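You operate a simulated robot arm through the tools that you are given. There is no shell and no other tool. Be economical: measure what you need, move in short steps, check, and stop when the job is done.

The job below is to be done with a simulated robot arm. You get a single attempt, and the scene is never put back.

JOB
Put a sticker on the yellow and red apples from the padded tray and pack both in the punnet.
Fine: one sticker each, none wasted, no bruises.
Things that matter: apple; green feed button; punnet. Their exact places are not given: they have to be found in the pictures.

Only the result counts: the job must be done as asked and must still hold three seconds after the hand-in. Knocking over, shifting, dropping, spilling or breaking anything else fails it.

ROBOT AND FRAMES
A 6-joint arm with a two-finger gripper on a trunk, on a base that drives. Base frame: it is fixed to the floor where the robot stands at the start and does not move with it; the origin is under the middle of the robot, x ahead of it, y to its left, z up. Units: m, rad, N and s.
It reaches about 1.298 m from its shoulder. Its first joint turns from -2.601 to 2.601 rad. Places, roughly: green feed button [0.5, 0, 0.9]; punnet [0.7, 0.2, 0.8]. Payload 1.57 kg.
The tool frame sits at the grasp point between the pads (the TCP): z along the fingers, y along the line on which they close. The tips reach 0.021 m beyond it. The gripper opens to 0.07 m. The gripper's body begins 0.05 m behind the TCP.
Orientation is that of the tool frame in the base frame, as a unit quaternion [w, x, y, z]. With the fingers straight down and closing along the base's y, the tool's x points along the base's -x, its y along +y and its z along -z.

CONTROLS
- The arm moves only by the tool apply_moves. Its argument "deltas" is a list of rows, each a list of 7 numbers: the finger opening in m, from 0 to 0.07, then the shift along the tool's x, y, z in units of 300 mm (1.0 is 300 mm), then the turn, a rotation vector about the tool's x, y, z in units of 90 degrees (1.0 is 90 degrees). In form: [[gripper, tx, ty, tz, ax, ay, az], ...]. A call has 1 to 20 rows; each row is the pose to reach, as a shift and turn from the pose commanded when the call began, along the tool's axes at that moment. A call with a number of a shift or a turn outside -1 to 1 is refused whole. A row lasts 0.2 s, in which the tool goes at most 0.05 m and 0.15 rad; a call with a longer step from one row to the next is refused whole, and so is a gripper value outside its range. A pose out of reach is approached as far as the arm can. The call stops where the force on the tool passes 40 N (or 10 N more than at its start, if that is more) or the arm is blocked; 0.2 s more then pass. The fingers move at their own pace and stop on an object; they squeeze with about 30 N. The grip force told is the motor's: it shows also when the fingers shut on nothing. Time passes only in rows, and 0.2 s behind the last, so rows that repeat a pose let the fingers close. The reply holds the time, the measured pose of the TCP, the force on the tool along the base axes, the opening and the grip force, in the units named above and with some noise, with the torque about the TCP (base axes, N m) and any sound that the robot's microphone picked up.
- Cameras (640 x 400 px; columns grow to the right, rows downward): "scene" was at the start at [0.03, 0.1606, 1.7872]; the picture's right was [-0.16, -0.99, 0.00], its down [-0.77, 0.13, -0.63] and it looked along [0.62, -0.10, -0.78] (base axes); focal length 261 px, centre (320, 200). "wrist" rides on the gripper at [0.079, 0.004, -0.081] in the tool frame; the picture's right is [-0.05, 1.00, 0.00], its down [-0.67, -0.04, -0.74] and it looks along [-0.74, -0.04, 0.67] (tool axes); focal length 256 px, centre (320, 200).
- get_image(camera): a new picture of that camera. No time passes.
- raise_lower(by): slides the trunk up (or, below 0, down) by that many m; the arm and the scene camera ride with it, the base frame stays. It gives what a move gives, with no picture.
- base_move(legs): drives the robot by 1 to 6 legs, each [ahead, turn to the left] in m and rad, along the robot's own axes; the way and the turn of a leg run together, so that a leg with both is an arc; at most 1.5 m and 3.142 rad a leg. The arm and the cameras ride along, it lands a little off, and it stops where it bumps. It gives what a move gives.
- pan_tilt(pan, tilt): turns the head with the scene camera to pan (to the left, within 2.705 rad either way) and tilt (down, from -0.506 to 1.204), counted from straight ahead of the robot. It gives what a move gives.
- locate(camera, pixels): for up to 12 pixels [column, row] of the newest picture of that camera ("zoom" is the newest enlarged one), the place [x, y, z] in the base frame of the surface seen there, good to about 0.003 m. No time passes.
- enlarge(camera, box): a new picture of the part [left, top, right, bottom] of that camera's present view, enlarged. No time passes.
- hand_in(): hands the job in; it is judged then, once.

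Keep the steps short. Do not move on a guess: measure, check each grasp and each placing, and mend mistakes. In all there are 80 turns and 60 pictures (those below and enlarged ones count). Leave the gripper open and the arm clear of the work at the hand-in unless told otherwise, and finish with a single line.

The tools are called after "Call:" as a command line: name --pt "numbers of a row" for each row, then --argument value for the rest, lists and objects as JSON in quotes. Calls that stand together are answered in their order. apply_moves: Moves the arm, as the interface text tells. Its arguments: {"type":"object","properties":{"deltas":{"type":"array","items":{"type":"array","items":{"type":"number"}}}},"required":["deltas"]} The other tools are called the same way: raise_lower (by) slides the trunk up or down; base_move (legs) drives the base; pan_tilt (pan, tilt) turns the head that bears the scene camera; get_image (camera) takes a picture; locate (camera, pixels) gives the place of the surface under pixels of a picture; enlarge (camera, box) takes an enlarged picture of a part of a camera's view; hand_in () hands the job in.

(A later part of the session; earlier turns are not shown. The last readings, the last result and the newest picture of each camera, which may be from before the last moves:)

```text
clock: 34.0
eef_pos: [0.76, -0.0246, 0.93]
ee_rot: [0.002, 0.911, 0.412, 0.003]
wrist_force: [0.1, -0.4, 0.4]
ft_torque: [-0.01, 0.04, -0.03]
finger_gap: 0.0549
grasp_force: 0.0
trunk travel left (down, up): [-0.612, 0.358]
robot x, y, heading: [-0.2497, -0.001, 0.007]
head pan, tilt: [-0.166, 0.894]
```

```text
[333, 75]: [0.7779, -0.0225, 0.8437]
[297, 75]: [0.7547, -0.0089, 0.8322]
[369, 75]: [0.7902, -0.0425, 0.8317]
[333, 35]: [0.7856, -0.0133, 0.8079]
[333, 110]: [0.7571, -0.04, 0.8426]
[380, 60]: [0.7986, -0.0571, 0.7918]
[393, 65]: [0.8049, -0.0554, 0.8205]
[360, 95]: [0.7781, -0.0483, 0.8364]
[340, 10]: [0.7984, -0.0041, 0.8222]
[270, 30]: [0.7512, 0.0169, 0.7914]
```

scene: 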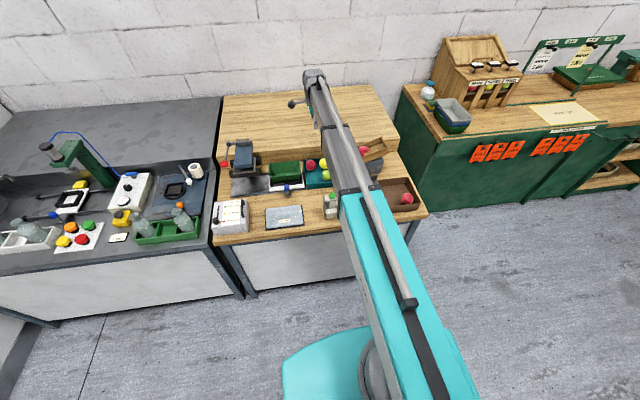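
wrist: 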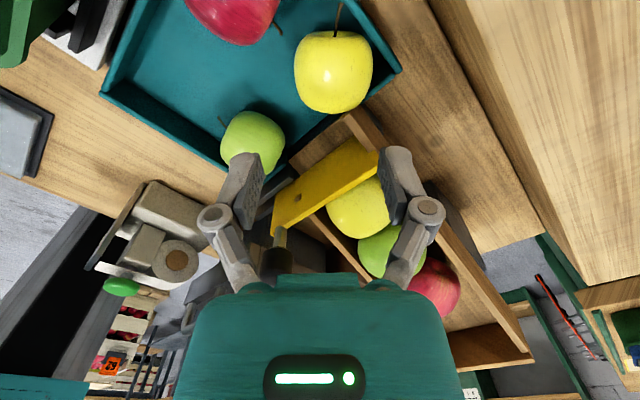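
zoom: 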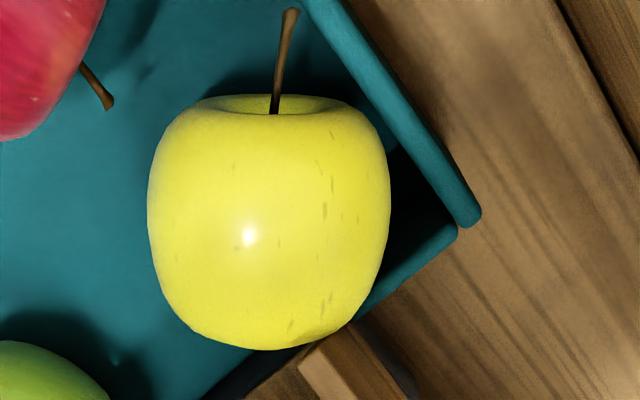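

The apple now rests near the +x wall, centre about (0.772, -0.026), too close to the walls to grasp low. I'll straddle it with the tips just above wall height (0.827) and gently slide it about 2 cm toward the tray's middle. First open and centre.

Call:
apply_moves --pt "0.068 0.023 0.033 0 0 0 0" --pt "0.068 0.023 0.033 0 0 0 0" --pt "0.068 0.023 0.033 0 0 0 0"

Call:
raise_lower --by -0.082

```text
clock: 34.9
eef_pos: [0.7728, -0.0265, 0.931]
ee_rot: [0.002, 0.911, 0.412, 0.005]
wrist_force: [0.5, -0.5, 0.6]
ft_torque: [0.02, -0.03, -0.03]
finger_gap: 0.0683
grasp_force: 0.0
trunk travel left (down, up): [-0.612, 0.358]
robot x, y, heading: [-0.2499, 0.0006, 0.004]
head pan, tilt: [-0.166, 0.894]
```

```text
clock: 36.0
eef_pos: [0.7722, -0.0251, 0.8489]
ee_rot: [0.002, 0.911, 0.412, 0.003]
wrist_force: [0.3, 0.0, 0.2]
ft_torque: [-0.01, -0.01, 0.0]
finger_gap: 0.0679
grasp_force: 0.1
trunk travel left (down, up): [-0.53, 0.44]
robot x, y, heading: [-0.2486, 0.0031, 0.004]
head pan, tilt: [-0.166, 0.894]
```

Clear of everything. Slide slowly along tool -y by 2.6 cm, then back off 5 mm.

Call:
apply_moves --pt "0.068 0 -0.01 0 0 0 0" --pt "0.068 0 -0.02 0 0 0 0" --pt "0.068 0 -0.03 0 0 0 0" --pt "0.068 0 -0.04 0 0 0 0" --pt "0.068 0 -0.05 0 0 0 0" --pt "0.068 0 -0.06 0 0 0 0" --pt "0.068 0 -0.07 0 0 0 0" --pt "0.068 0 -0.08 0 0 0 0" --pt "0.068 0 -0.087 0 0 0 0" --pt "0.068 0 -0.087 0 0 0 0" --pt "0.068 0 -0.068 0 0 0 0" --pt "0.068 0 -0.068 0 0 0 0" --pt "0.068 0 -0.068 0 0 0 0"

Call:
get_image --camera "wrist"

```text
clock: 38.8
eef_pos: [0.7567, -0.0126, 0.8475]
ee_rot: [0.002, 0.911, 0.412, 0.004]
wrist_force: [0.9, -1.1, 1.3]
ft_torque: [-0.07, -0.04, 0.0]
finger_gap: 0.0697
grasp_force: 1.2
trunk travel left (down, up): [-0.53, 0.44]
robot x, y, heading: [-0.2494, 0.0019, 0.006]
head pan, tilt: [-0.166, 0.894]
```

```text
23 pictures are left
```

wrist: 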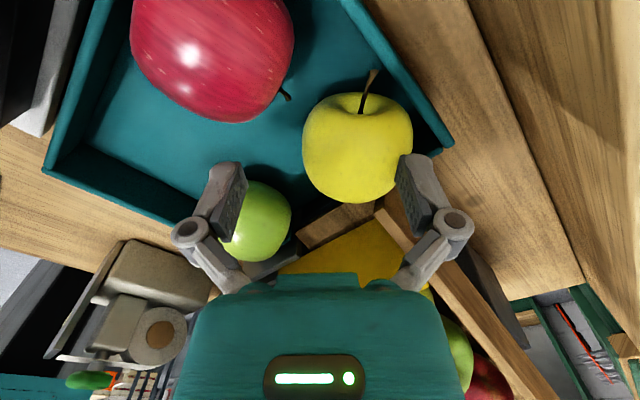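

The apple looks as if it didn't follow. I'll locate points on it and on the finger.

Call:
locate --camera "wrist" --pixels '[[357, 150], [306, 150], [395, 140], [357, 110], [357, 195], [408, 165], [330, 150], [385, 110], [440, 140], [275, 200], [232, 180]]'

Call:
enlarge --camera "wrist" --box '[280, 60, 480, 220]'

```text
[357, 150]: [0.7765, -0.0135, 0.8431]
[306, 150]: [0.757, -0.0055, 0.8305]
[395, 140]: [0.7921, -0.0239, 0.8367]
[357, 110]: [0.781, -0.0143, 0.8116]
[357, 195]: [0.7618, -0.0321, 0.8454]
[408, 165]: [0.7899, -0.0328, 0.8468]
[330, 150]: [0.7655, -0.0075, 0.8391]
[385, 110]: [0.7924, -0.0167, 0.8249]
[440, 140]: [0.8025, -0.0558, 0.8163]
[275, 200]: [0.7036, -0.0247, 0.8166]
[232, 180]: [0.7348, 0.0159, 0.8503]
```

```text
2.50 times, centred on (380, 140) of wrist
```

zoom: 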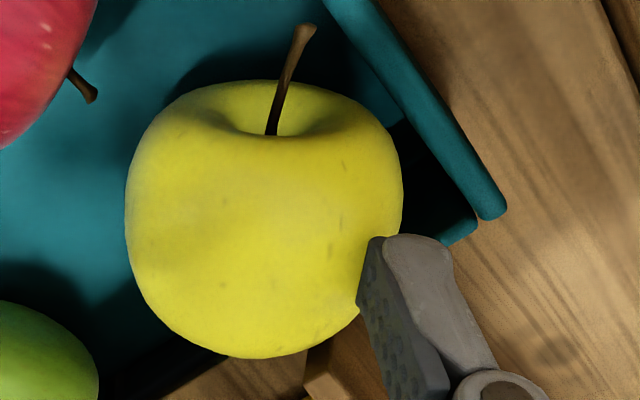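

The finger seems to overlap the apple, so my assumed tip height may be wrong. I'll locate the tip itself.

Call:
locate --camera "zoom" --pixels '[[376, 240], [400, 240], [435, 245], [365, 270], [362, 300], [400, 300], [380, 360], [372, 237]]'

```text
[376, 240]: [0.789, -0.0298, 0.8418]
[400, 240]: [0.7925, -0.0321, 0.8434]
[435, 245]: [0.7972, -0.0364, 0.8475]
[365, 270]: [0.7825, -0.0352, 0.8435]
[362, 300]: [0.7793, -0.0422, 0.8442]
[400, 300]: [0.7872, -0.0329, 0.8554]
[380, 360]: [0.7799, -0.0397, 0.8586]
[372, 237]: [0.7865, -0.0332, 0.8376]
```

The tips actually reach only about 1 cm below the TCP when open, which explains both the slip and the riding over. So: re-centre on the apple (about (0.767, -0.029)), lower so the tips are at about 0.824, then push again.

Call:
apply_moves --pt "0.068 -0.008 0.03 0 0 0 0" --pt "0.068 -0.017 0.061 0 0 0 0" --pt "0.068 -0.017 0.061 0 0 0 0"

Call:
raise_lower --by -0.0135

Call:
get_image --camera "wrist"

```text
clock: 39.6
eef_pos: [0.768, -0.0292, 0.8497]
ee_rot: [0.002, 0.911, 0.412, 0.003]
wrist_force: [0.1, -0.5, 0.8]
ft_torque: [0.01, -0.02, -0.02]
finger_gap: 0.0679
grasp_force: 0.0
trunk travel left (down, up): [-0.53, 0.44]
robot x, y, heading: [-0.2467, 0.0044, 0.005]
head pan, tilt: [-0.166, 0.894]
```

```text
clock: 40.2
eef_pos: [0.7675, -0.0289, 0.8351]
ee_rot: [0.002, 0.912, 0.411, 0.004]
wrist_force: [-0.3, 0.9, -0.7]
ft_torque: [0.03, 0.0, 0.01]
finger_gap: 0.0679
grasp_force: 0.1
trunk travel left (down, up): [-0.517, 0.453]
robot x, y, heading: [-0.2513, -0.0002, 0.002]
head pan, tilt: [-0.166, 0.894]
```

```text
21 pictures are left
```

wrist: 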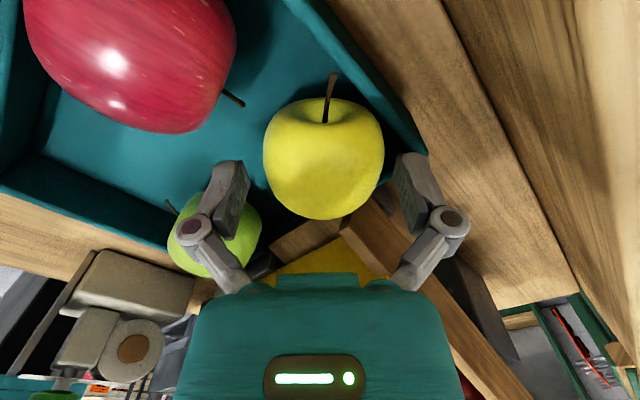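

Apple centred and free. Push slowly 2.8 cm toward the middle, then ease back 5 mm.

Call:
apply_moves --pt "0.068 0 -0.01 0 0 0 0" --pt "0.068 0 -0.02 0 0 0 0" --pt "0.068 0 -0.03 0 0 0 0" --pt "0.068 0 -0.04 0 0 0 0" --pt "0.068 0 -0.05 0 0 0 0" --pt "0.068 0 -0.06 0 0 0 0" --pt "0.068 0 -0.07 0 0 0 0" --pt "0.068 0 -0.08 0 0 0 0" --pt "0.068 0 -0.093 0 0 0 0" --pt "0.068 0 -0.093 0 0 0 0" --pt "0.068 0 -0.075 0 0 0 0" --pt "0.068 0 -0.075 0 0 0 0" --pt "0.068 0 -0.075 0 0 0 0"

Call:
get_image --camera "wrist"

```text
clock: 43.0
eef_pos: [0.7523, -0.0146, 0.8348]
ee_rot: [0.002, 0.912, 0.411, 0.004]
wrist_force: [-0.5, -0.3, 0.3]
ft_torque: [0.01, -0.02, 0.01]
finger_gap: 0.068
grasp_force: 0.1
trunk travel left (down, up): [-0.517, 0.453]
robot x, y, heading: [-0.2512, 0.0018, 0.009]
head pan, tilt: [-0.166, 0.894]
```

```text
20 pictures are left
```

wrist: 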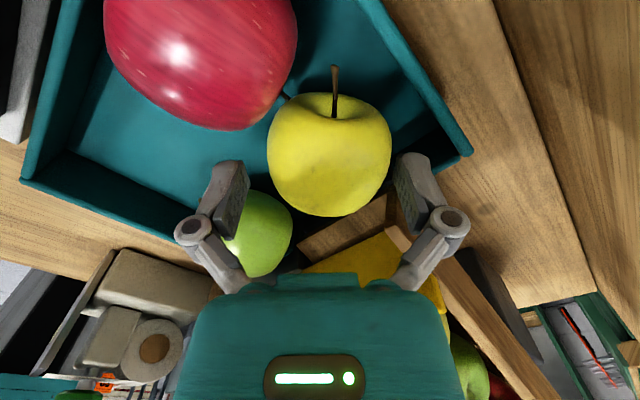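

It moved. Now shift 3 mm to centre and lower 2 cm to TCP about 0.815.

Call:
apply_moves --pt "0.068 0 0.012 0 0 0 0" --pt "0.068 0 0.012 0 0 0 0"

Call:
raise_lower --by -0.013

```text
clock: 43.6
eef_pos: [0.7545, -0.0159, 0.8341]
ee_rot: [0.003, 0.911, 0.412, 0.004]
wrist_force: [0.6, -1.0, -0.1]
ft_torque: [0.01, 0.02, -0.02]
finger_gap: 0.0679
grasp_force: 0.1
trunk travel left (down, up): [-0.517, 0.453]
robot x, y, heading: [-0.2504, 0.001, 0.007]
head pan, tilt: [-0.166, 0.894]
```

```text
clock: 44.2
eef_pos: [0.755, -0.0171, 0.8214]
ee_rot: [0.002, 0.911, 0.411, 0.004]
wrist_force: [-0.2, -0.2, 0.0]
ft_torque: [0.02, -0.02, 0.0]
finger_gap: 0.0678
grasp_force: 0.1
trunk travel left (down, up): [-0.504, 0.466]
robot x, y, heading: [-0.2542, -0.001, 0.008]
head pan, tilt: [-0.166, 0.894]
```

No contact. 3 mm more, then close gradually.

Call:
raise_lower --by -0.003

Call:
apply_moves --pt "0.064 0 0 0 0 0 0" --pt "0.061 0 0 0 0 0 0" --pt "0.058 0 0 0 0 0 0" --pt "0.055 0 0 0 0 0 0" --pt "0.052 0 0 0 0 0 0" --pt "0.052 0 0 0 0 0 0"

```text
clock: 44.8
eef_pos: [0.755, -0.0169, 0.8203]
ee_rot: [0.002, 0.911, 0.412, 0.004]
wrist_force: [0.1, 0.7, 0.5]
ft_torque: [0.02, 0.01, -0.01]
finger_gap: 0.0679
grasp_force: 0.0
trunk travel left (down, up): [-0.501, 0.469]
robot x, y, heading: [-0.2516, 0.0018, 0.002]
head pan, tilt: [-0.166, 0.894]
```

```text
clock: 46.2
eef_pos: [0.7551, -0.0174, 0.819]
ee_rot: [0.003, 0.911, 0.413, 0.004]
wrist_force: [1.0, -0.6, 3.5]
ft_torque: [0.03, -0.03, 0.02]
finger_gap: 0.0541
grasp_force: 30.6
trunk travel left (down, up): [-0.501, 0.469]
robot x, y, heading: [-0.2486, 0.0026, 0.005]
head pan, tilt: [-0.166, 0.894]
```

Stopped at 0.0541 with 30 N. Lift just 1 cm and check it holds.

Call:
raise_lower --by 0.01

```text
clock: 46.8
eef_pos: [0.754, -0.0175, 0.8284]
ee_rot: [0.002, 0.911, 0.412, 0.004]
wrist_force: [0.4, -0.3, -0.6]
ft_torque: [0.03, -0.03, 0.02]
finger_gap: 0.0538
grasp_force: 29.7
trunk travel left (down, up): [-0.511, 0.459]
robot x, y, heading: [-0.2509, -0.0012, 0.005]
head pan, tilt: [-0.166, 0.894]
```

Held at 0.0538, 30 N. Lift further to clear everything.

Call:
raise_lower --by 0.115

Call:
get_image --camera "wrist"

```text
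clock: 48.2
eef_pos: [0.7542, -0.0165, 0.9449]
ee_rot: [0.002, 0.911, 0.412, 0.003]
wrist_force: [-0.6, -0.6, -0.8]
ft_torque: [-0.01, 0.0, 0.02]
finger_gap: 0.054
grasp_force: 30.8
trunk travel left (down, up): [-0.626, 0.344]
robot x, y, heading: [-0.25, 0.0041, 0.002]
head pan, tilt: [-0.166, 0.894]
```

```text
19 pictures are left
```

wrist: 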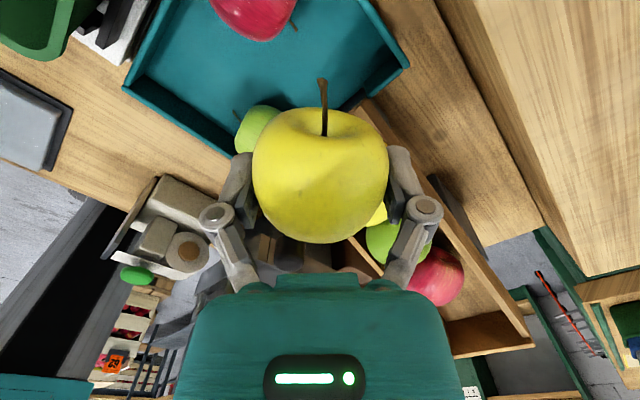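

Held well, stem pointing toward the camera side, so the opposite side will face the plate. Now carry it to (0.481, 0.12) and turn the hand back so the fingers close along x.

Call:
apply_moves --pt "0.052 -0.032 -0.123 0 0 0 -0.057" --pt "0.052 -0.065 -0.246 0 0 0 -0.115" --pt "0.052 -0.097 -0.369 0 0 0 -0.172" --pt "0.052 -0.13 -0.492 0 0 0 -0.23" --pt "0.052 -0.162 -0.615 0 0 0 -0.287" --pt "0.052 -0.194 -0.738 0 0 0 -0.344" --pt "0.052 -0.227 -0.861 0 0 0 -0.402" --pt "0.052 -0.259 -0.984 0 0 0 -0.459" --pt "0.052 -0.259 -0.984 0 0 0 -0.459"

Call:
get_image --camera "wrist"

```text
clock: 50.2
eef_pos: [0.482, 0.1199, 0.9435]
ee_rot: [0.003, 0.707, 0.707, 0.003]
wrist_force: [-0.2, -0.4, -0.6]
ft_torque: [0.0, 0.01, -0.01]
finger_gap: 0.0538
grasp_force: 30.2
out of reach, approached as far as the arm can: row 7
trunk travel left (down, up): [-0.626, 0.344]
robot x, y, heading: [-0.2499, -0.0017, 0.0]
head pan, tilt: [-0.166, 0.894]
```

```text
18 pictures are left
```

wrist: 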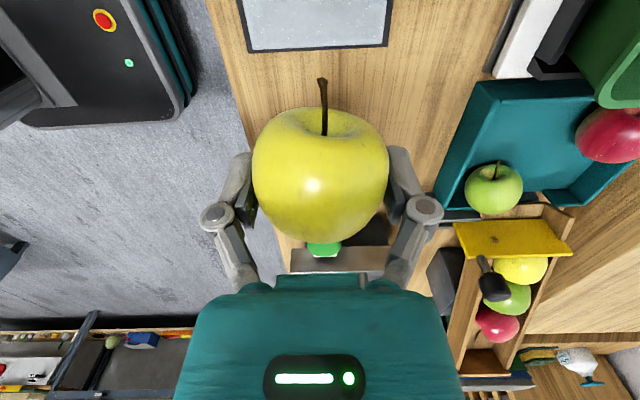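

Lower to sticker height (TCP about 0.852).

Call:
raise_lower --by -0.092

Call:
apply_moves --pt "0.052 -0.06 -0.003 0 0 0 0" --pt "0.052 -0.12 -0.003 0 0 0 0" --pt "0.052 -0.16 -0.003 0 0 0 0" --pt "0.052 -0.16 -0.003 0 0 0 0"

Call:
enlarge --camera "scene" --box '[300, 110, 420, 200]'

```text
clock: 51.5
eef_pos: [0.4824, 0.1192, 0.8523]
ee_rot: [0.004, 0.708, 0.706, 0.002]
wrist_force: [-0.4, 1.0, -0.9]
ft_torque: [0.04, -0.01, 0.01]
finger_gap: 0.0536
grasp_force: 29.8
trunk travel left (down, up): [-0.534, 0.436]
robot x, y, heading: [-0.2488, 0.0011, 0.004]
head pan, tilt: [-0.166, 0.894]
```

```text
clock: 52.5
eef_pos: [0.4801, 0.0698, 0.8519]
ee_rot: [0.004, 0.708, 0.707, 0.002]
wrist_force: [0.3, -1.0, -0.8]
ft_torque: [-0.01, 0.03, -0.03]
finger_gap: 0.054
grasp_force: 30.5
trunk travel left (down, up): [-0.534, 0.436]
robot x, y, heading: [-0.2508, 0.0019, 0.004]
head pan, tilt: [-0.166, 0.894]
```

```text
4.44 times, centred on (360, 155) of scene
```

zoom: 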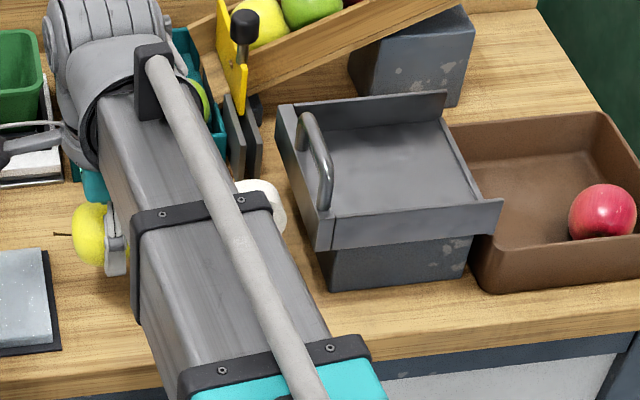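

1.1 cm or so to go. Advance slowly at 2 mm per row, 1 cm in all, watching the force.

Call:
apply_moves --pt "0.052 -0.007 0 0 0 0 0" --pt "0.052 -0.014 0 0 0 0 0" --pt "0.052 -0.02 0 0 0 0 0" --pt "0.052 -0.027 0 0 0 0 0" --pt "0.052 -0.033 0 0 0 0 0" --pt "0.052 -0.033 0 0 0 0 0"

```text
clock: 53.9
eef_pos: [0.4807, 0.0617, 0.8525]
ee_rot: [0.004, 0.708, 0.706, 0.002]
wrist_force: [0.4, -0.7, -0.1]
ft_torque: [0.01, -0.03, -0.01]
finger_gap: 0.0541
grasp_force: 29.9
trunk travel left (down, up): [-0.534, 0.436]
robot x, y, heading: [-0.2509, -0.0, 0.006]
head pan, tilt: [-0.166, 0.894]
```

No contact yet. Go on 1 mm per row for 5 mm.

Call:
apply_moves --pt "0.052 -0.0033 0 0 0 0 0" --pt "0.052 -0.0067 0 0 0 0 0" --pt "0.052 -0.01 0 0 0 0 0" --pt "0.052 -0.0133 0 0 0 0 0" --pt "0.052 -0.0133 0 0 0 0 0"

```text
clock: 55.1
eef_pos: [0.4818, 0.0567, 0.8529]
ee_rot: [0.004, 0.707, 0.707, 0.003]
wrist_force: [0.6, 0.3, -1.3]
ft_torque: [0.03, 0.03, 0.0]
finger_gap: 0.0535
grasp_force: 30.2
trunk travel left (down, up): [-0.534, 0.436]
robot x, y, heading: [-0.248, 0.0056, 0.004]
head pan, tilt: [-0.166, 0.894]
```

Call:
apply_moves --pt "0.052 -0.0033 0 0 0 0 0" --pt "0.052 -0.0067 0 0 0 0 0" --pt "0.052 -0.01 0 0 0 0 0" --pt "0.052 -0.01 0 0 0 0 0"

```text
clock: 56.1
eef_pos: [0.4808, 0.0541, 0.8517]
ee_rot: [0.003, 0.708, 0.706, 0.002]
wrist_force: [-0.2, -0.1, -0.1]
ft_torque: [0.05, 0.0, 0.0]
finger_gap: 0.0538
grasp_force: 29.9
trunk travel left (down, up): [-0.534, 0.436]
robot x, y, heading: [-0.2491, 0.0056, 0.003]
head pan, tilt: [-0.166, 0.894]
```

Call:
apply_moves --pt "0.052 -0.0033 0 0 0 0 0" --pt "0.052 -0.0067 0 0 0 0 0" --pt "0.052 -0.0067 0 0 0 0 0"

Call:
get_image --camera "wrist"

```text
clock: 56.9
eef_pos: [0.4813, 0.0522, 0.8513]
ee_rot: [0.004, 0.708, 0.707, 0.003]
wrist_force: [-0.2, -1.0, -0.7]
ft_torque: [0.02, 0.01, -0.01]
finger_gap: 0.0541
grasp_force: 29.6
trunk travel left (down, up): [-0.534, 0.436]
robot x, y, heading: [-0.2504, 0.0008, 0.003]
head pan, tilt: [-0.166, 0.894]
```

```text
16 pictures are left
```

wrist: 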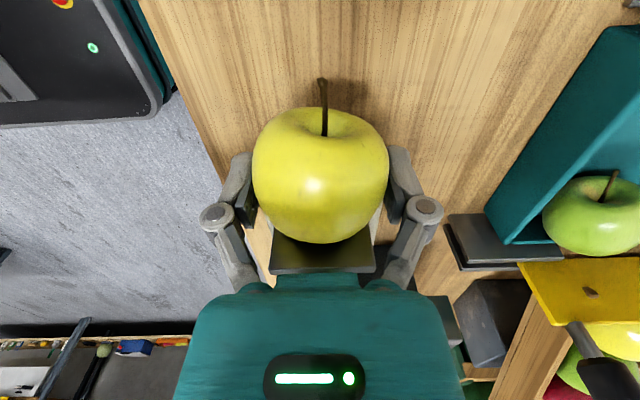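

Not touching yet by force, though very close. Continue 1 mm per row.

Call:
apply_moves --pt "0.052 -0.0033 0 0 0 0 0" --pt "0.052 -0.0067 0 0 0 0 0" --pt "0.052 -0.0067 0 0 0 0 0"

```text
clock: 57.7
eef_pos: [0.4804, 0.0504, 0.8522]
ee_rot: [0.004, 0.708, 0.706, 0.002]
wrist_force: [0.3, 0.3, -0.7]
ft_torque: [0.0, -0.01, 0.01]
finger_gap: 0.0537
grasp_force: 29.7
trunk travel left (down, up): [-0.534, 0.436]
robot x, y, heading: [-0.2497, 0.0021, 0.005]
head pan, tilt: [-0.166, 0.894]
```

Call:
apply_moves --pt "0.052 -0.0033 0 0 0 0 0" --pt "0.052 -0.0067 0 0 0 0 0" --pt "0.052 -0.0067 0 0 0 0 0"

```text
clock: 58.5
eef_pos: [0.4807, 0.0492, 0.8516]
ee_rot: [0.003, 0.707, 0.707, 0.003]
wrist_force: [0.0, 13.8, -0.9]
ft_torque: [0.06, 0.01, 0.08]
finger_gap: 0.0538
grasp_force: 30.0
trunk travel left (down, up): [-0.534, 0.436]
robot x, y, heading: [-0.2476, 0.0041, 0.006]
head pan, tilt: [-0.166, 0.894]
```

Contact: 13.8 N along +y, with the apple against the sticker. Back away to y≈0.15 and inspect the plate.

Call:
apply_moves --pt "0.052 0.01 0 0 0 0 0" --pt "0.052 0.05 0 0 0 0 0" --pt "0.052 0.15 0 0 0 0 0" --pt "0.052 0.25 0 0 0 0 0" --pt "0.052 0.34 0 0 0 0 0" --pt "0.052 0.34 0 0 0 0 0"

Call:
raise_lower --by 0.1

Call:
apply_moves --pt "0.052 0.04 0.13 0 0 0 0" --pt "0.052 0.08 0.26 0 0 0 0" --pt "0.052 0.12 0.38 0 0 0 0" --pt "0.052 0.12 0.38 0 0 0 0"

Call:
get_image --camera "wrist"

```text
clock: 59.9
eef_pos: [0.4813, 0.1506, 0.8516]
ee_rot: [0.004, 0.708, 0.706, 0.002]
wrist_force: [-1.1, 0.5, -0.5]
ft_torque: [-0.01, 0.05, -0.02]
finger_gap: 0.0538
grasp_force: 29.7
trunk travel left (down, up): [-0.534, 0.436]
robot x, y, heading: [-0.248, 0.0025, 0.008]
head pan, tilt: [-0.166, 0.894]
```

```text
clock: 61.2
eef_pos: [0.481, 0.1495, 0.9528]
ee_rot: [0.005, 0.708, 0.706, 0.002]
wrist_force: [-0.8, 0.9, -1.2]
ft_torque: [0.0, 0.01, 0.0]
finger_gap: 0.0538
grasp_force: 30.1
trunk travel left (down, up): [-0.634, 0.336]
robot x, y, heading: [-0.251, 0.0024, 0.005]
head pan, tilt: [-0.166, 0.894]
```

```text
clock: 62.2
eef_pos: [0.594, 0.1868, 0.9519]
ee_rot: [0.003, 0.707, 0.707, 0.002]
wrist_force: [0.4, -0.1, -0.2]
ft_torque: [-0.01, 0.02, -0.01]
finger_gap: 0.0538
grasp_force: 30.4
trunk travel left (down, up): [-0.634, 0.336]
robot x, y, heading: [-0.2509, 0.0035, 0.002]
head pan, tilt: [-0.166, 0.894]
```

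```text
15 pictures are left
```

wrist: 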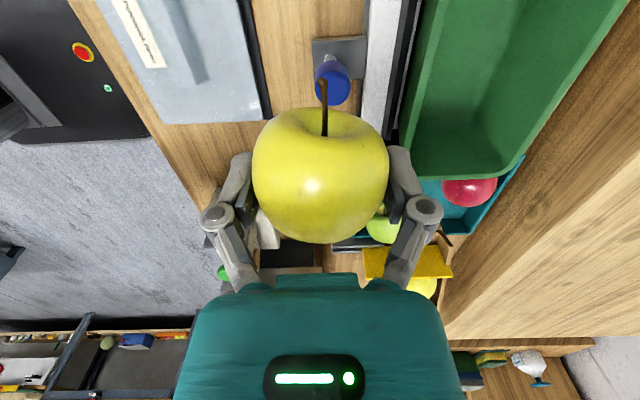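

Call:
get_image --camera "scene"

```text
14 pictures are left
```

scene: 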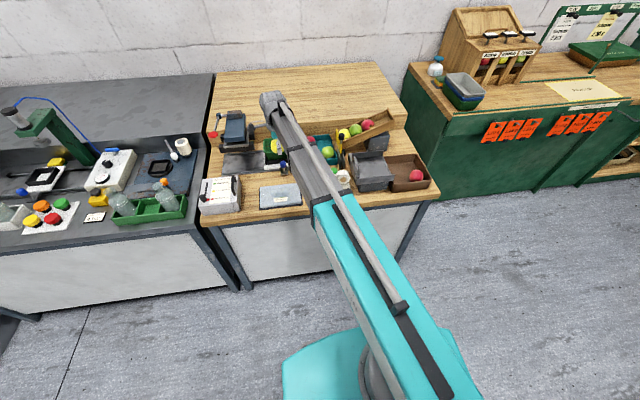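

The boom blocks the plate here. I'll measure the punnet now (it is visible at the upper right of the wrist picture) and check the plate after placing.

Call:
locate --camera "wrist" --pixels '[[426, 20], [402, 174], [500, 176], [530, 145], [605, 40], [440, 120], [500, 120], [510, 60], [570, 20], [405, 90], [335, 80], [460, 20]]'

Call:
enlarge --camera "scene" --box '[200, 90, 350, 200]'

```text
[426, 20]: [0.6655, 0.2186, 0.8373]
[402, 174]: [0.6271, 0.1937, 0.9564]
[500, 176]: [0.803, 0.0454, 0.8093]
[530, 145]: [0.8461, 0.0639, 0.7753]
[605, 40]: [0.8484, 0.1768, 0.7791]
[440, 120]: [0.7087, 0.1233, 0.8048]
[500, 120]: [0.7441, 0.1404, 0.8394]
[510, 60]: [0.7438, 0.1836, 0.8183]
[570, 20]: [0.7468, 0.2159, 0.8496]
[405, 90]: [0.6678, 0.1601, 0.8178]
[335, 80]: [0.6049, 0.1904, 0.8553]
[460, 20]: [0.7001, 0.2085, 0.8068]
```

```text
3.64 times, centred on (275, 145) of scene
```

zoom: 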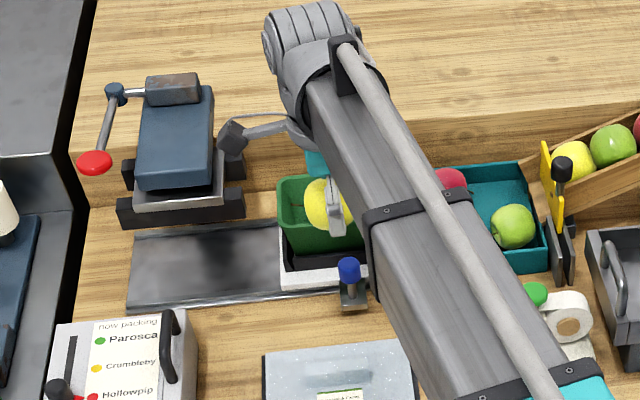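

The interior is about 0.073 wide in x, so the fingers must close along y in the punnet. Measure the y-ends from the scene zoom.

Call:
locate --camera "zoom" --pixels '[[278, 182], [284, 200], [287, 240], [285, 177], [300, 178], [300, 200], [290, 205], [300, 245], [330, 248], [355, 225], [283, 192], [295, 225]]'

```text
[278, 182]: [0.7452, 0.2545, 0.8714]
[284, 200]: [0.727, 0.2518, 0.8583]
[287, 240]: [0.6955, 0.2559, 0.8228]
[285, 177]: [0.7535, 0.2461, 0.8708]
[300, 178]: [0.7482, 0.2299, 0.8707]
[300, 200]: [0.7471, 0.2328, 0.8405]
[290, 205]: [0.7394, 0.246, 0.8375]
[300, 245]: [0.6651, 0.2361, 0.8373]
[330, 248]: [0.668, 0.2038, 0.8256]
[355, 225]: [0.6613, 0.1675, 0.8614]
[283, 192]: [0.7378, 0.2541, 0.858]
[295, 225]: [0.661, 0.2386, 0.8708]
```

Rim is at about 0.871, interior roughly x 0.668–0.744, y up to about 0.248. I'll check the press's height and reach next to it, and the -y end from the wrist picture.

Call:
locate --camera "zoom" --pixels '[[180, 130], [210, 100], [195, 85], [240, 205], [240, 170], [218, 185], [349, 268], [345, 295], [325, 250], [230, 140]]'

Call:
locate --camera "wrist" --pixels '[[430, 176], [470, 177], [415, 150], [450, 165], [490, 165], [425, 130], [520, 160]]'

```text
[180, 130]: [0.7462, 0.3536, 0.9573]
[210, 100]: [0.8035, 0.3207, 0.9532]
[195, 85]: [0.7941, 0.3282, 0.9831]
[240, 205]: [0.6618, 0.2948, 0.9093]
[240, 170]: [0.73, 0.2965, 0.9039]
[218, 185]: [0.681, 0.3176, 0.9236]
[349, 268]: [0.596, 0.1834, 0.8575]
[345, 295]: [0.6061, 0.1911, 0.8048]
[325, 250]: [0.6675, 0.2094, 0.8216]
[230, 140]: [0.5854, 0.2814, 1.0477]
```

```text
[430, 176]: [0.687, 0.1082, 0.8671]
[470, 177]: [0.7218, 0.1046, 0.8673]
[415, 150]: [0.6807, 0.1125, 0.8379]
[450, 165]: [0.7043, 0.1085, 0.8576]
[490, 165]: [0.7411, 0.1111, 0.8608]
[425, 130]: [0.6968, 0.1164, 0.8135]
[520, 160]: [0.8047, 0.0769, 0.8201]
```

Interior at apple height: y about 0.1135–0.247, x about 0.666–0.744. The press supports start at y≈0.295, z 0.91, so the camera should stay on the -y side. Turn the hand 90° while moving over the punnet (still high).

Call:
apply_moves --pt "0.052 0.008 0.034 0 0 0 -0.091" --pt "0.052 0.015 0.068 0 0 0 -0.182" --pt "0.052 0.023 0.102 0 0 0 -0.273" --pt "0.052 0.03 0.136 0 0 0 -0.364" --pt "0.052 0.038 0.17 0 0 0 -0.455" --pt "0.052 0.045 0.204 0 0 0 -0.546" --pt "0.052 0.053 0.238 0 0 0 -0.637" --pt "0.052 0.06 0.272 0 0 0 -0.728" --pt "0.052 0.068 0.306 0 0 0 -0.819" --pt "0.052 0.076 0.34 0 0 0 -0.91" --pt "0.052 0.083 0.373 0 0 0 -1.0" --pt "0.052 0.083 0.373 0 0 0 -1.0"

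```text
clock: 64.8
eef_pos: [0.7065, 0.2131, 0.9529]
ee_rot: [0.004, -0.001, 1.0, -0.001]
wrist_force: [-0.8, -0.3, -1.1]
ft_torque: [0.0, -0.01, 0.04]
finger_gap: 0.0536
grasp_force: 29.8
trunk travel left (down, up): [-0.634, 0.336]
robot x, y, heading: [-0.2522, 0.0056, 0.0]
head pan, tilt: [-0.166, 0.894]
```

Call:
apply_moves --pt "0.052 0 0 0 0 0 -0.09" --pt "0.052 0 0 0 0 0 -0.18" --pt "0.052 0 0 0 0 0 -0.27" --pt "0.052 0 0 0 0 0 -0.36" --pt "0.052 0 0 0 0 0 -0.45" --pt "0.052 0 0 0 0 0 -0.5" --pt "0.052 0 0 0 0 0 -0.5"

Call:
get_image --camera "wrist"

Call:
enlarge --camera "scene" --box '[200, 90, 380, 215]'

```text
clock: 66.4
eef_pos: [0.706, 0.2123, 0.952]
ee_rot: [0.003, -0.383, 0.924, -0.002]
wrist_force: [0.0, -0.5, -0.6]
ft_torque: [0.01, -0.01, 0.01]
finger_gap: 0.0539
grasp_force: 30.2
trunk travel left (down, up): [-0.634, 0.336]
robot x, y, heading: [-0.2523, 0.0016, -0.001]
head pan, tilt: [-0.166, 0.894]
```

```text
12 pictures are left
```

wrist: 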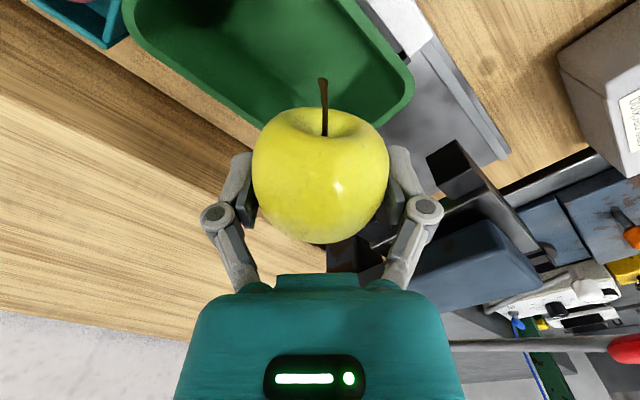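

```text
3.20 times, centred on (290, 152) of scene
```

zoom: 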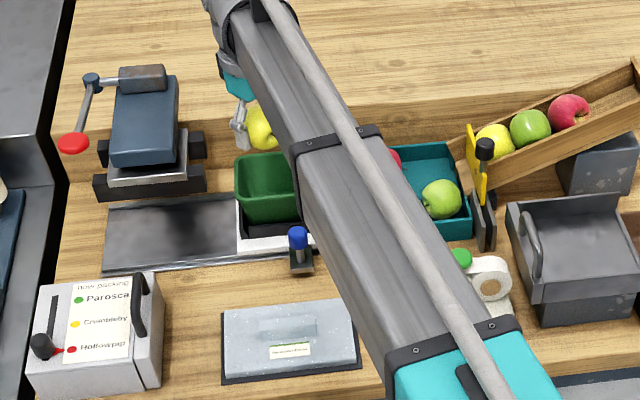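

Orientation good. Lower 7 cm first and check force.

Call:
raise_lower --by -0.07

Call:
get_image --camera "wrist"

```text
clock: 67.5
eef_pos: [0.7061, 0.2111, 0.8823]
ee_rot: [0.004, -0.381, 0.924, -0.002]
wrist_force: [0.4, 0.6, -0.9]
ft_torque: [0.01, 0.01, -0.04]
finger_gap: 0.0539
grasp_force: 30.4
trunk travel left (down, up): [-0.564, 0.406]
robot x, y, heading: [-0.2492, 0.0047, 0.004]
head pan, tilt: [-0.166, 0.894]
```

```text
10 pictures are left
```

wrist: 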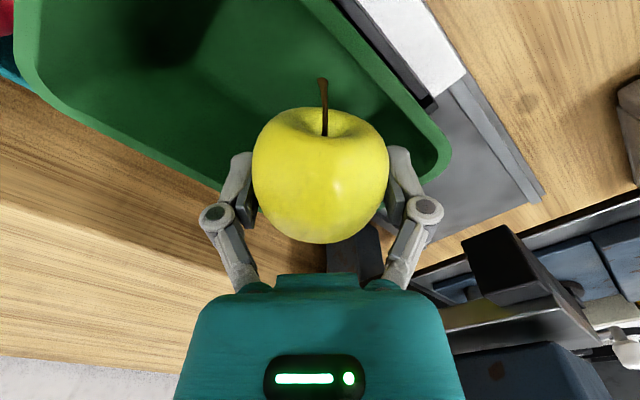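

The far-wall finger is near the rim; shift 3 mm toward -x, then lower 3 cm more.

Call:
apply_moves --pt "0.052 0.0094 0.0047 0 0 0 0" --pt "0.052 0.0094 0.0047 0 0 0 0"

Call:
raise_lower --by -0.018

```text
clock: 68.1
eef_pos: [0.7026, 0.2099, 0.8831]
ee_rot: [0.004, -0.382, 0.924, -0.002]
wrist_force: [-0.1, 0.9, -1.1]
ft_torque: [0.01, 0.03, 0.02]
finger_gap: 0.0537
grasp_force: 30.0
trunk travel left (down, up): [-0.564, 0.406]
robot x, y, heading: [-0.2463, 0.0003, 0.006]
head pan, tilt: [-0.166, 0.894]
```

```text
clock: 68.7
eef_pos: [0.7027, 0.2092, 0.8652]
ee_rot: [0.003, -0.382, 0.924, -0.002]
wrist_force: [-0.9, 0.1, 0.1]
ft_torque: [0.02, 0.02, -0.02]
finger_gap: 0.0539
grasp_force: 30.2
trunk travel left (down, up): [-0.546, 0.424]
robot x, y, heading: [-0.2536, 0.0, 0.003]
head pan, tilt: [-0.166, 0.894]
```

No contact (tips are below the rim). Lower 2 cm more.

Call:
raise_lower --by -0.02

```text
clock: 69.4
eef_pos: [0.7024, 0.2106, 0.8451]
ee_rot: [0.004, -0.381, 0.924, -0.002]
wrist_force: [0.8, 0.5, -0.8]
ft_torque: [-0.03, 0.0, 0.03]
finger_gap: 0.0538
grasp_force: 30.0
trunk travel left (down, up): [-0.526, 0.444]
robot x, y, heading: [-0.2502, 0.0016, 0.003]
head pan, tilt: [-0.166, 0.894]
```

Call:
raise_lower --by -0.009

Call:
raise_lower --by -0.002

```text
clock: 70.0
eef_pos: [0.7025, 0.2106, 0.8351]
ee_rot: [0.003, -0.382, 0.924, -0.003]
wrist_force: [-0.3, -0.4, -0.4]
ft_torque: [-0.03, 0.0, -0.01]
finger_gap: 0.0536
grasp_force: 30.6
trunk travel left (down, up): [-0.517, 0.453]
robot x, y, heading: [-0.2455, 0.0032, 0.004]
head pan, tilt: [-0.166, 0.894]
```

```text
clock: 70.5
eef_pos: [0.7033, 0.2094, 0.8335]
ee_rot: [0.005, -0.382, 0.924, -0.002]
wrist_force: [0.9, 0.5, 0.4]
ft_torque: [0.0, 0.01, 0.01]
finger_gap: 0.0536
grasp_force: 29.7
trunk travel left (down, up): [-0.515, 0.455]
robot x, y, heading: [-0.2526, 0.0044, 0.005]
head pan, tilt: [-0.166, 0.894]
```

Nearly down. 1.5 mm more, then open just enough (0.060).

Call:
raise_lower --by -0.0015

Call:
apply_moves --pt "0.056 0 0 0 0 0 0" --pt "0.058 0 0 0 0 0 0" --pt "0.06 0 0 0 0 0 0" --pt "0.06 0 0 0 0 0 0"

```text
clock: 71.0
eef_pos: [0.7005, 0.211, 0.8321]
ee_rot: [0.005, -0.382, 0.924, -0.002]
wrist_force: [4.0, 0.7, 13.8]
ft_torque: [-0.07, 0.01, -0.02]
finger_gap: 0.0538
grasp_force: 30.1
trunk travel left (down, up): [-0.513, 0.457]
robot x, y, heading: [-0.2552, 0.0025, 0.009]
head pan, tilt: [-0.166, 0.894]
```

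```text
clock: 72.0
eef_pos: [0.7023, 0.21, 0.8307]
ee_rot: [0.004, -0.382, 0.924, -0.002]
wrist_force: [1.7, 0.0, -0.3]
ft_torque: [0.03, -0.01, -0.03]
finger_gap: 0.059
grasp_force: 0.1
trunk travel left (down, up): [-0.513, 0.457]
robot x, y, heading: [-0.2495, 0.0018, 0.004]
head pan, tilt: [-0.166, 0.894]
```

Apple set down (light contact at TCP 0.832) and released. Raise straight up in two steps and look.

Call:
raise_lower --by 0.02

Call:
raise_lower --by 0.13

Call:
get_image --camera "wrist"

```text
clock: 72.7
eef_pos: [0.7028, 0.2105, 0.8516]
ee_rot: [0.004, -0.382, 0.924, -0.002]
wrist_force: [-0.3, 0.3, 0.9]
ft_torque: [0.01, -0.01, -0.01]
finger_gap: 0.0601
grasp_force: 0.0
trunk travel left (down, up): [-0.533, 0.437]
robot x, y, heading: [-0.2484, 0.0006, 0.005]
head pan, tilt: [-0.166, 0.894]
```

```text
clock: 74.3
eef_pos: [0.7046, 0.2103, 0.9826]
ee_rot: [0.003, -0.381, 0.925, -0.001]
wrist_force: [-0.9, 0.5, -0.1]
ft_torque: [0.05, -0.01, -0.01]
finger_gap: 0.0601
grasp_force: 0.0
trunk travel left (down, up): [-0.663, 0.307]
robot x, y, heading: [-0.2505, 0.0024, 0.001]
head pan, tilt: [-0.166, 0.894]
```

```text
9 pictures are left
```

wrist: 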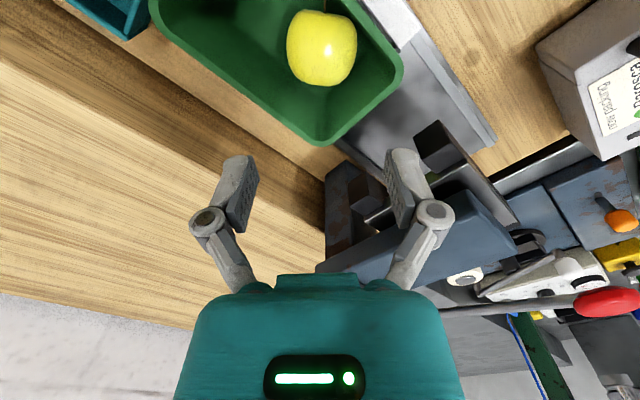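

The yellow apple sits in the +y end of the punnet. Now go back toward the dispenser viewpoint, turning the hand, to verify the plate is empty.

Call:
apply_moves --pt "0.06 0.025 0.035 0 0 0 0.091" --pt "0.06 0.05 0.07 0 0 0 0.182" --pt "0.06 0.075 0.105 0 0 0 0.273" --pt "0.06 0.1 0.14 0 0 0 0.364" --pt "0.06 0.124 0.175 0 0 0 0.455" --pt "0.06 0.15 0.21 0 0 0 0.546" --pt "0.06 0.174 0.245 0 0 0 0.637" --pt "0.06 0.2 0.28 0 0 0 0.728" --pt "0.06 0.224 0.315 0 0 0 0.819" --pt "0.06 0.25 0.352 0 0 0 0.91" --pt "0.06 0.272 0.388 0 0 0 1.0" --pt "0.06 0.272 0.388 0 0 0 1.0"

Call:
apply_moves --pt "0.06 0 0 0 0 0 0.09" --pt "0.06 0 0 0 0 0 0.18" --pt "0.06 0 0 0 0 0 0.27" --pt "0.06 0 0 0 0 0 0.36" --pt "0.06 0 0 0 0 0 0.45" --pt "0.06 0 0 0 0 0 0.5" --pt "0.06 0 0 0 0 0 0.5"

Call:
get_image --camera "wrist"

```text
clock: 76.9
eef_pos: [0.5622, 0.2357, 0.9812]
ee_rot: [0.004, 0.385, 0.923, 0.002]
wrist_force: [-0.9, -1.0, 0.0]
ft_torque: [-0.02, -0.06, -0.02]
finger_gap: 0.0603
grasp_force: 0.0
trunk travel left (down, up): [-0.663, 0.307]
robot x, y, heading: [-0.2567, -0.0019, 0.004]
head pan, tilt: [-0.166, 0.894]
```

```text
clock: 78.5
eef_pos: [0.5621, 0.2353, 0.9811]
ee_rot: [0.003, 0.709, 0.706, 0.003]
wrist_force: [-0.7, -0.1, -0.4]
ft_torque: [-0.04, 0.02, 0.0]
finger_gap: 0.06
grasp_force: 0.2
trunk travel left (down, up): [-0.663, 0.307]
robot x, y, heading: [-0.2469, 0.0016, 0.002]
head pan, tilt: [-0.166, 0.894]
```

```text
8 pictures are left
```

wrist: 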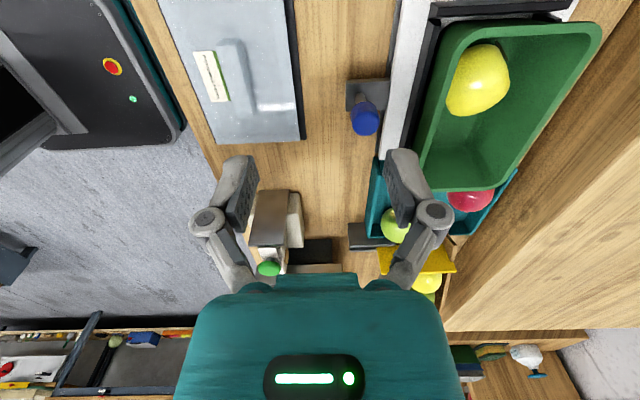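

Call:
enlarge --camera "wrist" --box '[240, 180, 320, 280]'

Call:
locate --camera "wrist" --pixels '[[470, 198], [478, 80], [450, 85], [508, 75], [475, 110], [484, 45], [450, 200], [490, 205]]'

```text
4.00 times, centred on (280, 230) of wrist
```

zoom: 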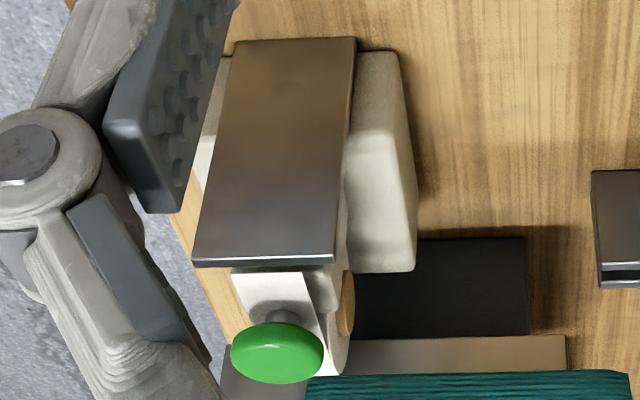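

```text
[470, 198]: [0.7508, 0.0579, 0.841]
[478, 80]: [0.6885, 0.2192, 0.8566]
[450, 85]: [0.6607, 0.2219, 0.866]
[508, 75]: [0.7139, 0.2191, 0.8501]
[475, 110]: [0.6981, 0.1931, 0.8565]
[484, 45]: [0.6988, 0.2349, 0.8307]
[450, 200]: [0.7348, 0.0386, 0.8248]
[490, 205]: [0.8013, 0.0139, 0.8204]
```

The plate is bare, so the sticker went onto the yellow apple. Now the second feed: close the fingers and go above the button at safe height.

Call:
apply_moves --pt "0 -0.114 -0.038 0 0 0 0" --pt "0 -0.228 -0.075 0 0 0 0" --pt "0 -0.342 -0.113 0 0 0 0" --pt "0 -0.456 -0.15 0 0 0 0" --pt "0 -0.57 -0.188 0 0 0 0" --pt "0 -0.684 -0.225 0 0 0 0" --pt "0 -0.799 -0.263 0 0 0 0" --pt "0 -0.799 -0.263 0 0 0 0"

```text
clock: 80.3
eef_pos: [0.4823, -0.0056, 0.9818]
ee_rot: [0.003, 0.708, 0.707, 0.002]
wrist_force: [0.9, -0.9, -0.5]
ft_torque: [0.01, -0.01, 0.03]
finger_gap: 0.0
grasp_force: 28.1
trunk travel left (down, up): [-0.663, 0.307]
robot x, y, heading: [-0.2511, 0.0033, 0.004]
head pan, tilt: [-0.166, 0.894]
```

Call:
raise_lower --by -0.052

Call:
raise_lower --by -0.005

```text
clock: 81.2
eef_pos: [0.4831, -0.0052, 0.9307]
ee_rot: [0.005, 0.708, 0.707, 0.002]
wrist_force: [-0.5, 0.1, -0.1]
ft_torque: [0.01, 0.02, 0.01]
finger_gap: 0.0001
grasp_force: 28.4
trunk travel left (down, up): [-0.611, 0.359]
robot x, y, heading: [-0.2505, 0.0022, 0.007]
head pan, tilt: [-0.166, 0.894]
```

```text
clock: 81.7
eef_pos: [0.4833, -0.0045, 0.9251]
ee_rot: [0.004, 0.708, 0.706, 0.002]
wrist_force: [-0.5, -0.2, 0.3]
ft_torque: [-0.01, -0.03, 0.01]
finger_gap: 0.0002
grasp_force: 28.7
trunk travel left (down, up): [-0.606, 0.364]
robot x, y, heading: [-0.2538, 0.0002, 0.0]
head pan, tilt: [-0.166, 0.894]
```

Call:
raise_lower --by -0.004

```text
clock: 82.3
eef_pos: [0.4836, -0.0048, 0.92]
ee_rot: [0.004, 0.708, 0.706, 0.002]
wrist_force: [0.9, 0.6, 1.2]
ft_torque: [0.01, 0.01, -0.02]
finger_gap: 0.0
grasp_force: 28.5
trunk travel left (down, up): [-0.602, 0.368]
robot x, y, heading: [-0.2514, 0.0012, 0.006]
head pan, tilt: [-0.166, 0.894]
```

Perhaps just touching (1.2 N). Another 3 mm.

Call:
raise_lower --by -0.003

```text
clock: 82.8
eef_pos: [0.4831, -0.0044, 0.9174]
ee_rot: [0.003, 0.707, 0.707, 0.002]
wrist_force: [0.8, 0.1, 2.0]
ft_torque: [-0.03, 0.0, -0.01]
finger_gap: 0.0001
grasp_force: 28.8
trunk travel left (down, up): [-0.599, 0.371]
robot x, y, heading: [-0.2505, 0.0013, 0.003]
head pan, tilt: [-0.166, 0.894]
```

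Call:
raise_lower --by -0.003

```text
clock: 83.3
eef_pos: [0.4835, -0.004, 0.9138]
ee_rot: [0.004, 0.708, 0.706, 0.002]
wrist_force: [0.0, 0.0, 2.5]
ft_torque: [-0.01, -0.01, 0.02]
finger_gap: 0.0
grasp_force: 28.6
trunk travel left (down, up): [-0.596, 0.374]
robot x, y, heading: [-0.2506, 0.0023, 0.001]
head pan, tilt: [-0.166, 0.894]
```

Call:
raise_lower --by -0.002

```text
clock: 83.8
eef_pos: [0.4823, -0.0047, 0.9131]
ee_rot: [0.004, 0.707, 0.707, 0.002]
wrist_force: [-0.7, -0.5, 3.3]
ft_torque: [-0.02, 0.02, 0.05]
finger_gap: 0.0002
grasp_force: 28.8
trunk travel left (down, up): [-0.594, 0.376]
robot x, y, heading: [-0.2508, 0.0011, 0.003]
head pan, tilt: [-0.166, 0.894]
heard: click
5 turns are left
```

One click: the second sticker is fed at only about 3 N. Only a few turns are left, so I'll batch: raise, go over the red apple with the diagonal grasp orientation, look, and locate.

Call:
raise_lower --by 0.107

Call:
apply_moves --pt "0.064 0.02 0.116 0 0 0 0.057" --pt "0.064 0.043 0.232 0 0 0 0.115" --pt "0.064 0.064 0.348 0 0 0 0.172" --pt "0.064 0.086 0.465 0 0 0 0.23" --pt "0.064 0.107 0.58 0 0 0 0.287" --pt "0.064 0.129 0.697 0 0 0 0.344" --pt "0.064 0.15 0.813 0 0 0 0.402" --pt "0.064 0.172 0.929 0 0 0 0.459" --pt "0.064 0.172 0.929 0 0 0 0.459" --pt "0.064 0.172 0.929 0 0 0 0.459"

Call:
get_image --camera "wrist"

Call:
locate --camera "wrist" --pixels '[[320, 39], [300, 39], [340, 39], [320, 20], [320, 60], [280, 39], [360, 39], [245, 50], [390, 50], [320, 4], [350, 60], [290, 60]]'

Call:
enlarge --camera "wrist" --box '[240, 0, 400, 100]'

```text
clock: 85.2
eef_pos: [0.4836, -0.0036, 1.0198]
ee_rot: [0.003, 0.707, 0.707, 0.002]
wrist_force: [0.6, 0.4, 0.1]
ft_torque: [-0.01, -0.01, 0.0]
finger_gap: 0.0
grasp_force: 28.8
trunk travel left (down, up): [-0.701, 0.269]
robot x, y, heading: [-0.2534, 0.0056, 0.006]
head pan, tilt: [-0.166, 0.894]
```

```text
clock: 87.4
eef_pos: [0.762, 0.0465, 1.0202]
ee_rot: [0.001, 0.911, 0.411, 0.004]
wrist_force: [0.8, -0.7, -0.9]
ft_torque: [0.0, -0.01, -0.01]
finger_gap: 0.0641
grasp_force: 0.0
trunk travel left (down, up): [-0.701, 0.269]
robot x, y, heading: [-0.249, 0.005, 0.007]
head pan, tilt: [-0.166, 0.894]
```

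```text
6 pictures are left
```

wrist: 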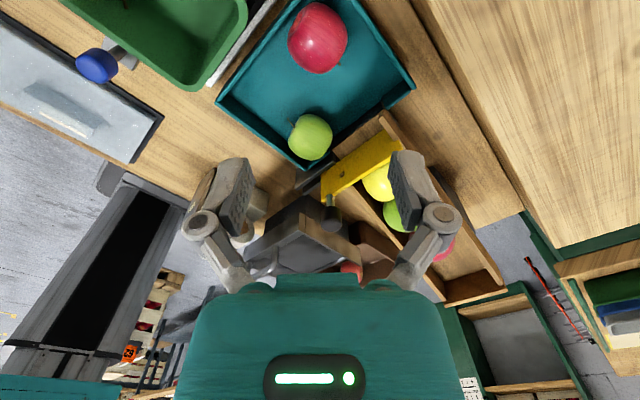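

```text
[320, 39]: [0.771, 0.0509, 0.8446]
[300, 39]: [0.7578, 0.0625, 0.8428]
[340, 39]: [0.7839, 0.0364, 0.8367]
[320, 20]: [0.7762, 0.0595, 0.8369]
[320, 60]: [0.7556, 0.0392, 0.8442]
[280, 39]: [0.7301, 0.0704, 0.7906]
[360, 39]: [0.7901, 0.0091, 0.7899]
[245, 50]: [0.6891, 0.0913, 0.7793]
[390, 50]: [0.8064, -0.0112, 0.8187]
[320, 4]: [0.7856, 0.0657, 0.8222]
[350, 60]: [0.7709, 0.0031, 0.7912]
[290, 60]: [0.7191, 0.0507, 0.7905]
```

```text
4.00 times, centred on (320, 50) of wrist
4 turns are left
```

zoom: 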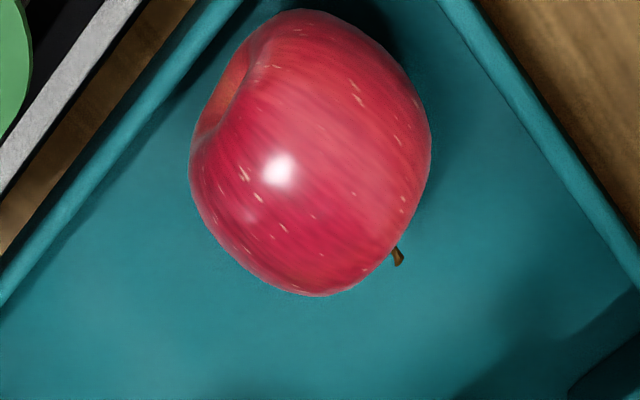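

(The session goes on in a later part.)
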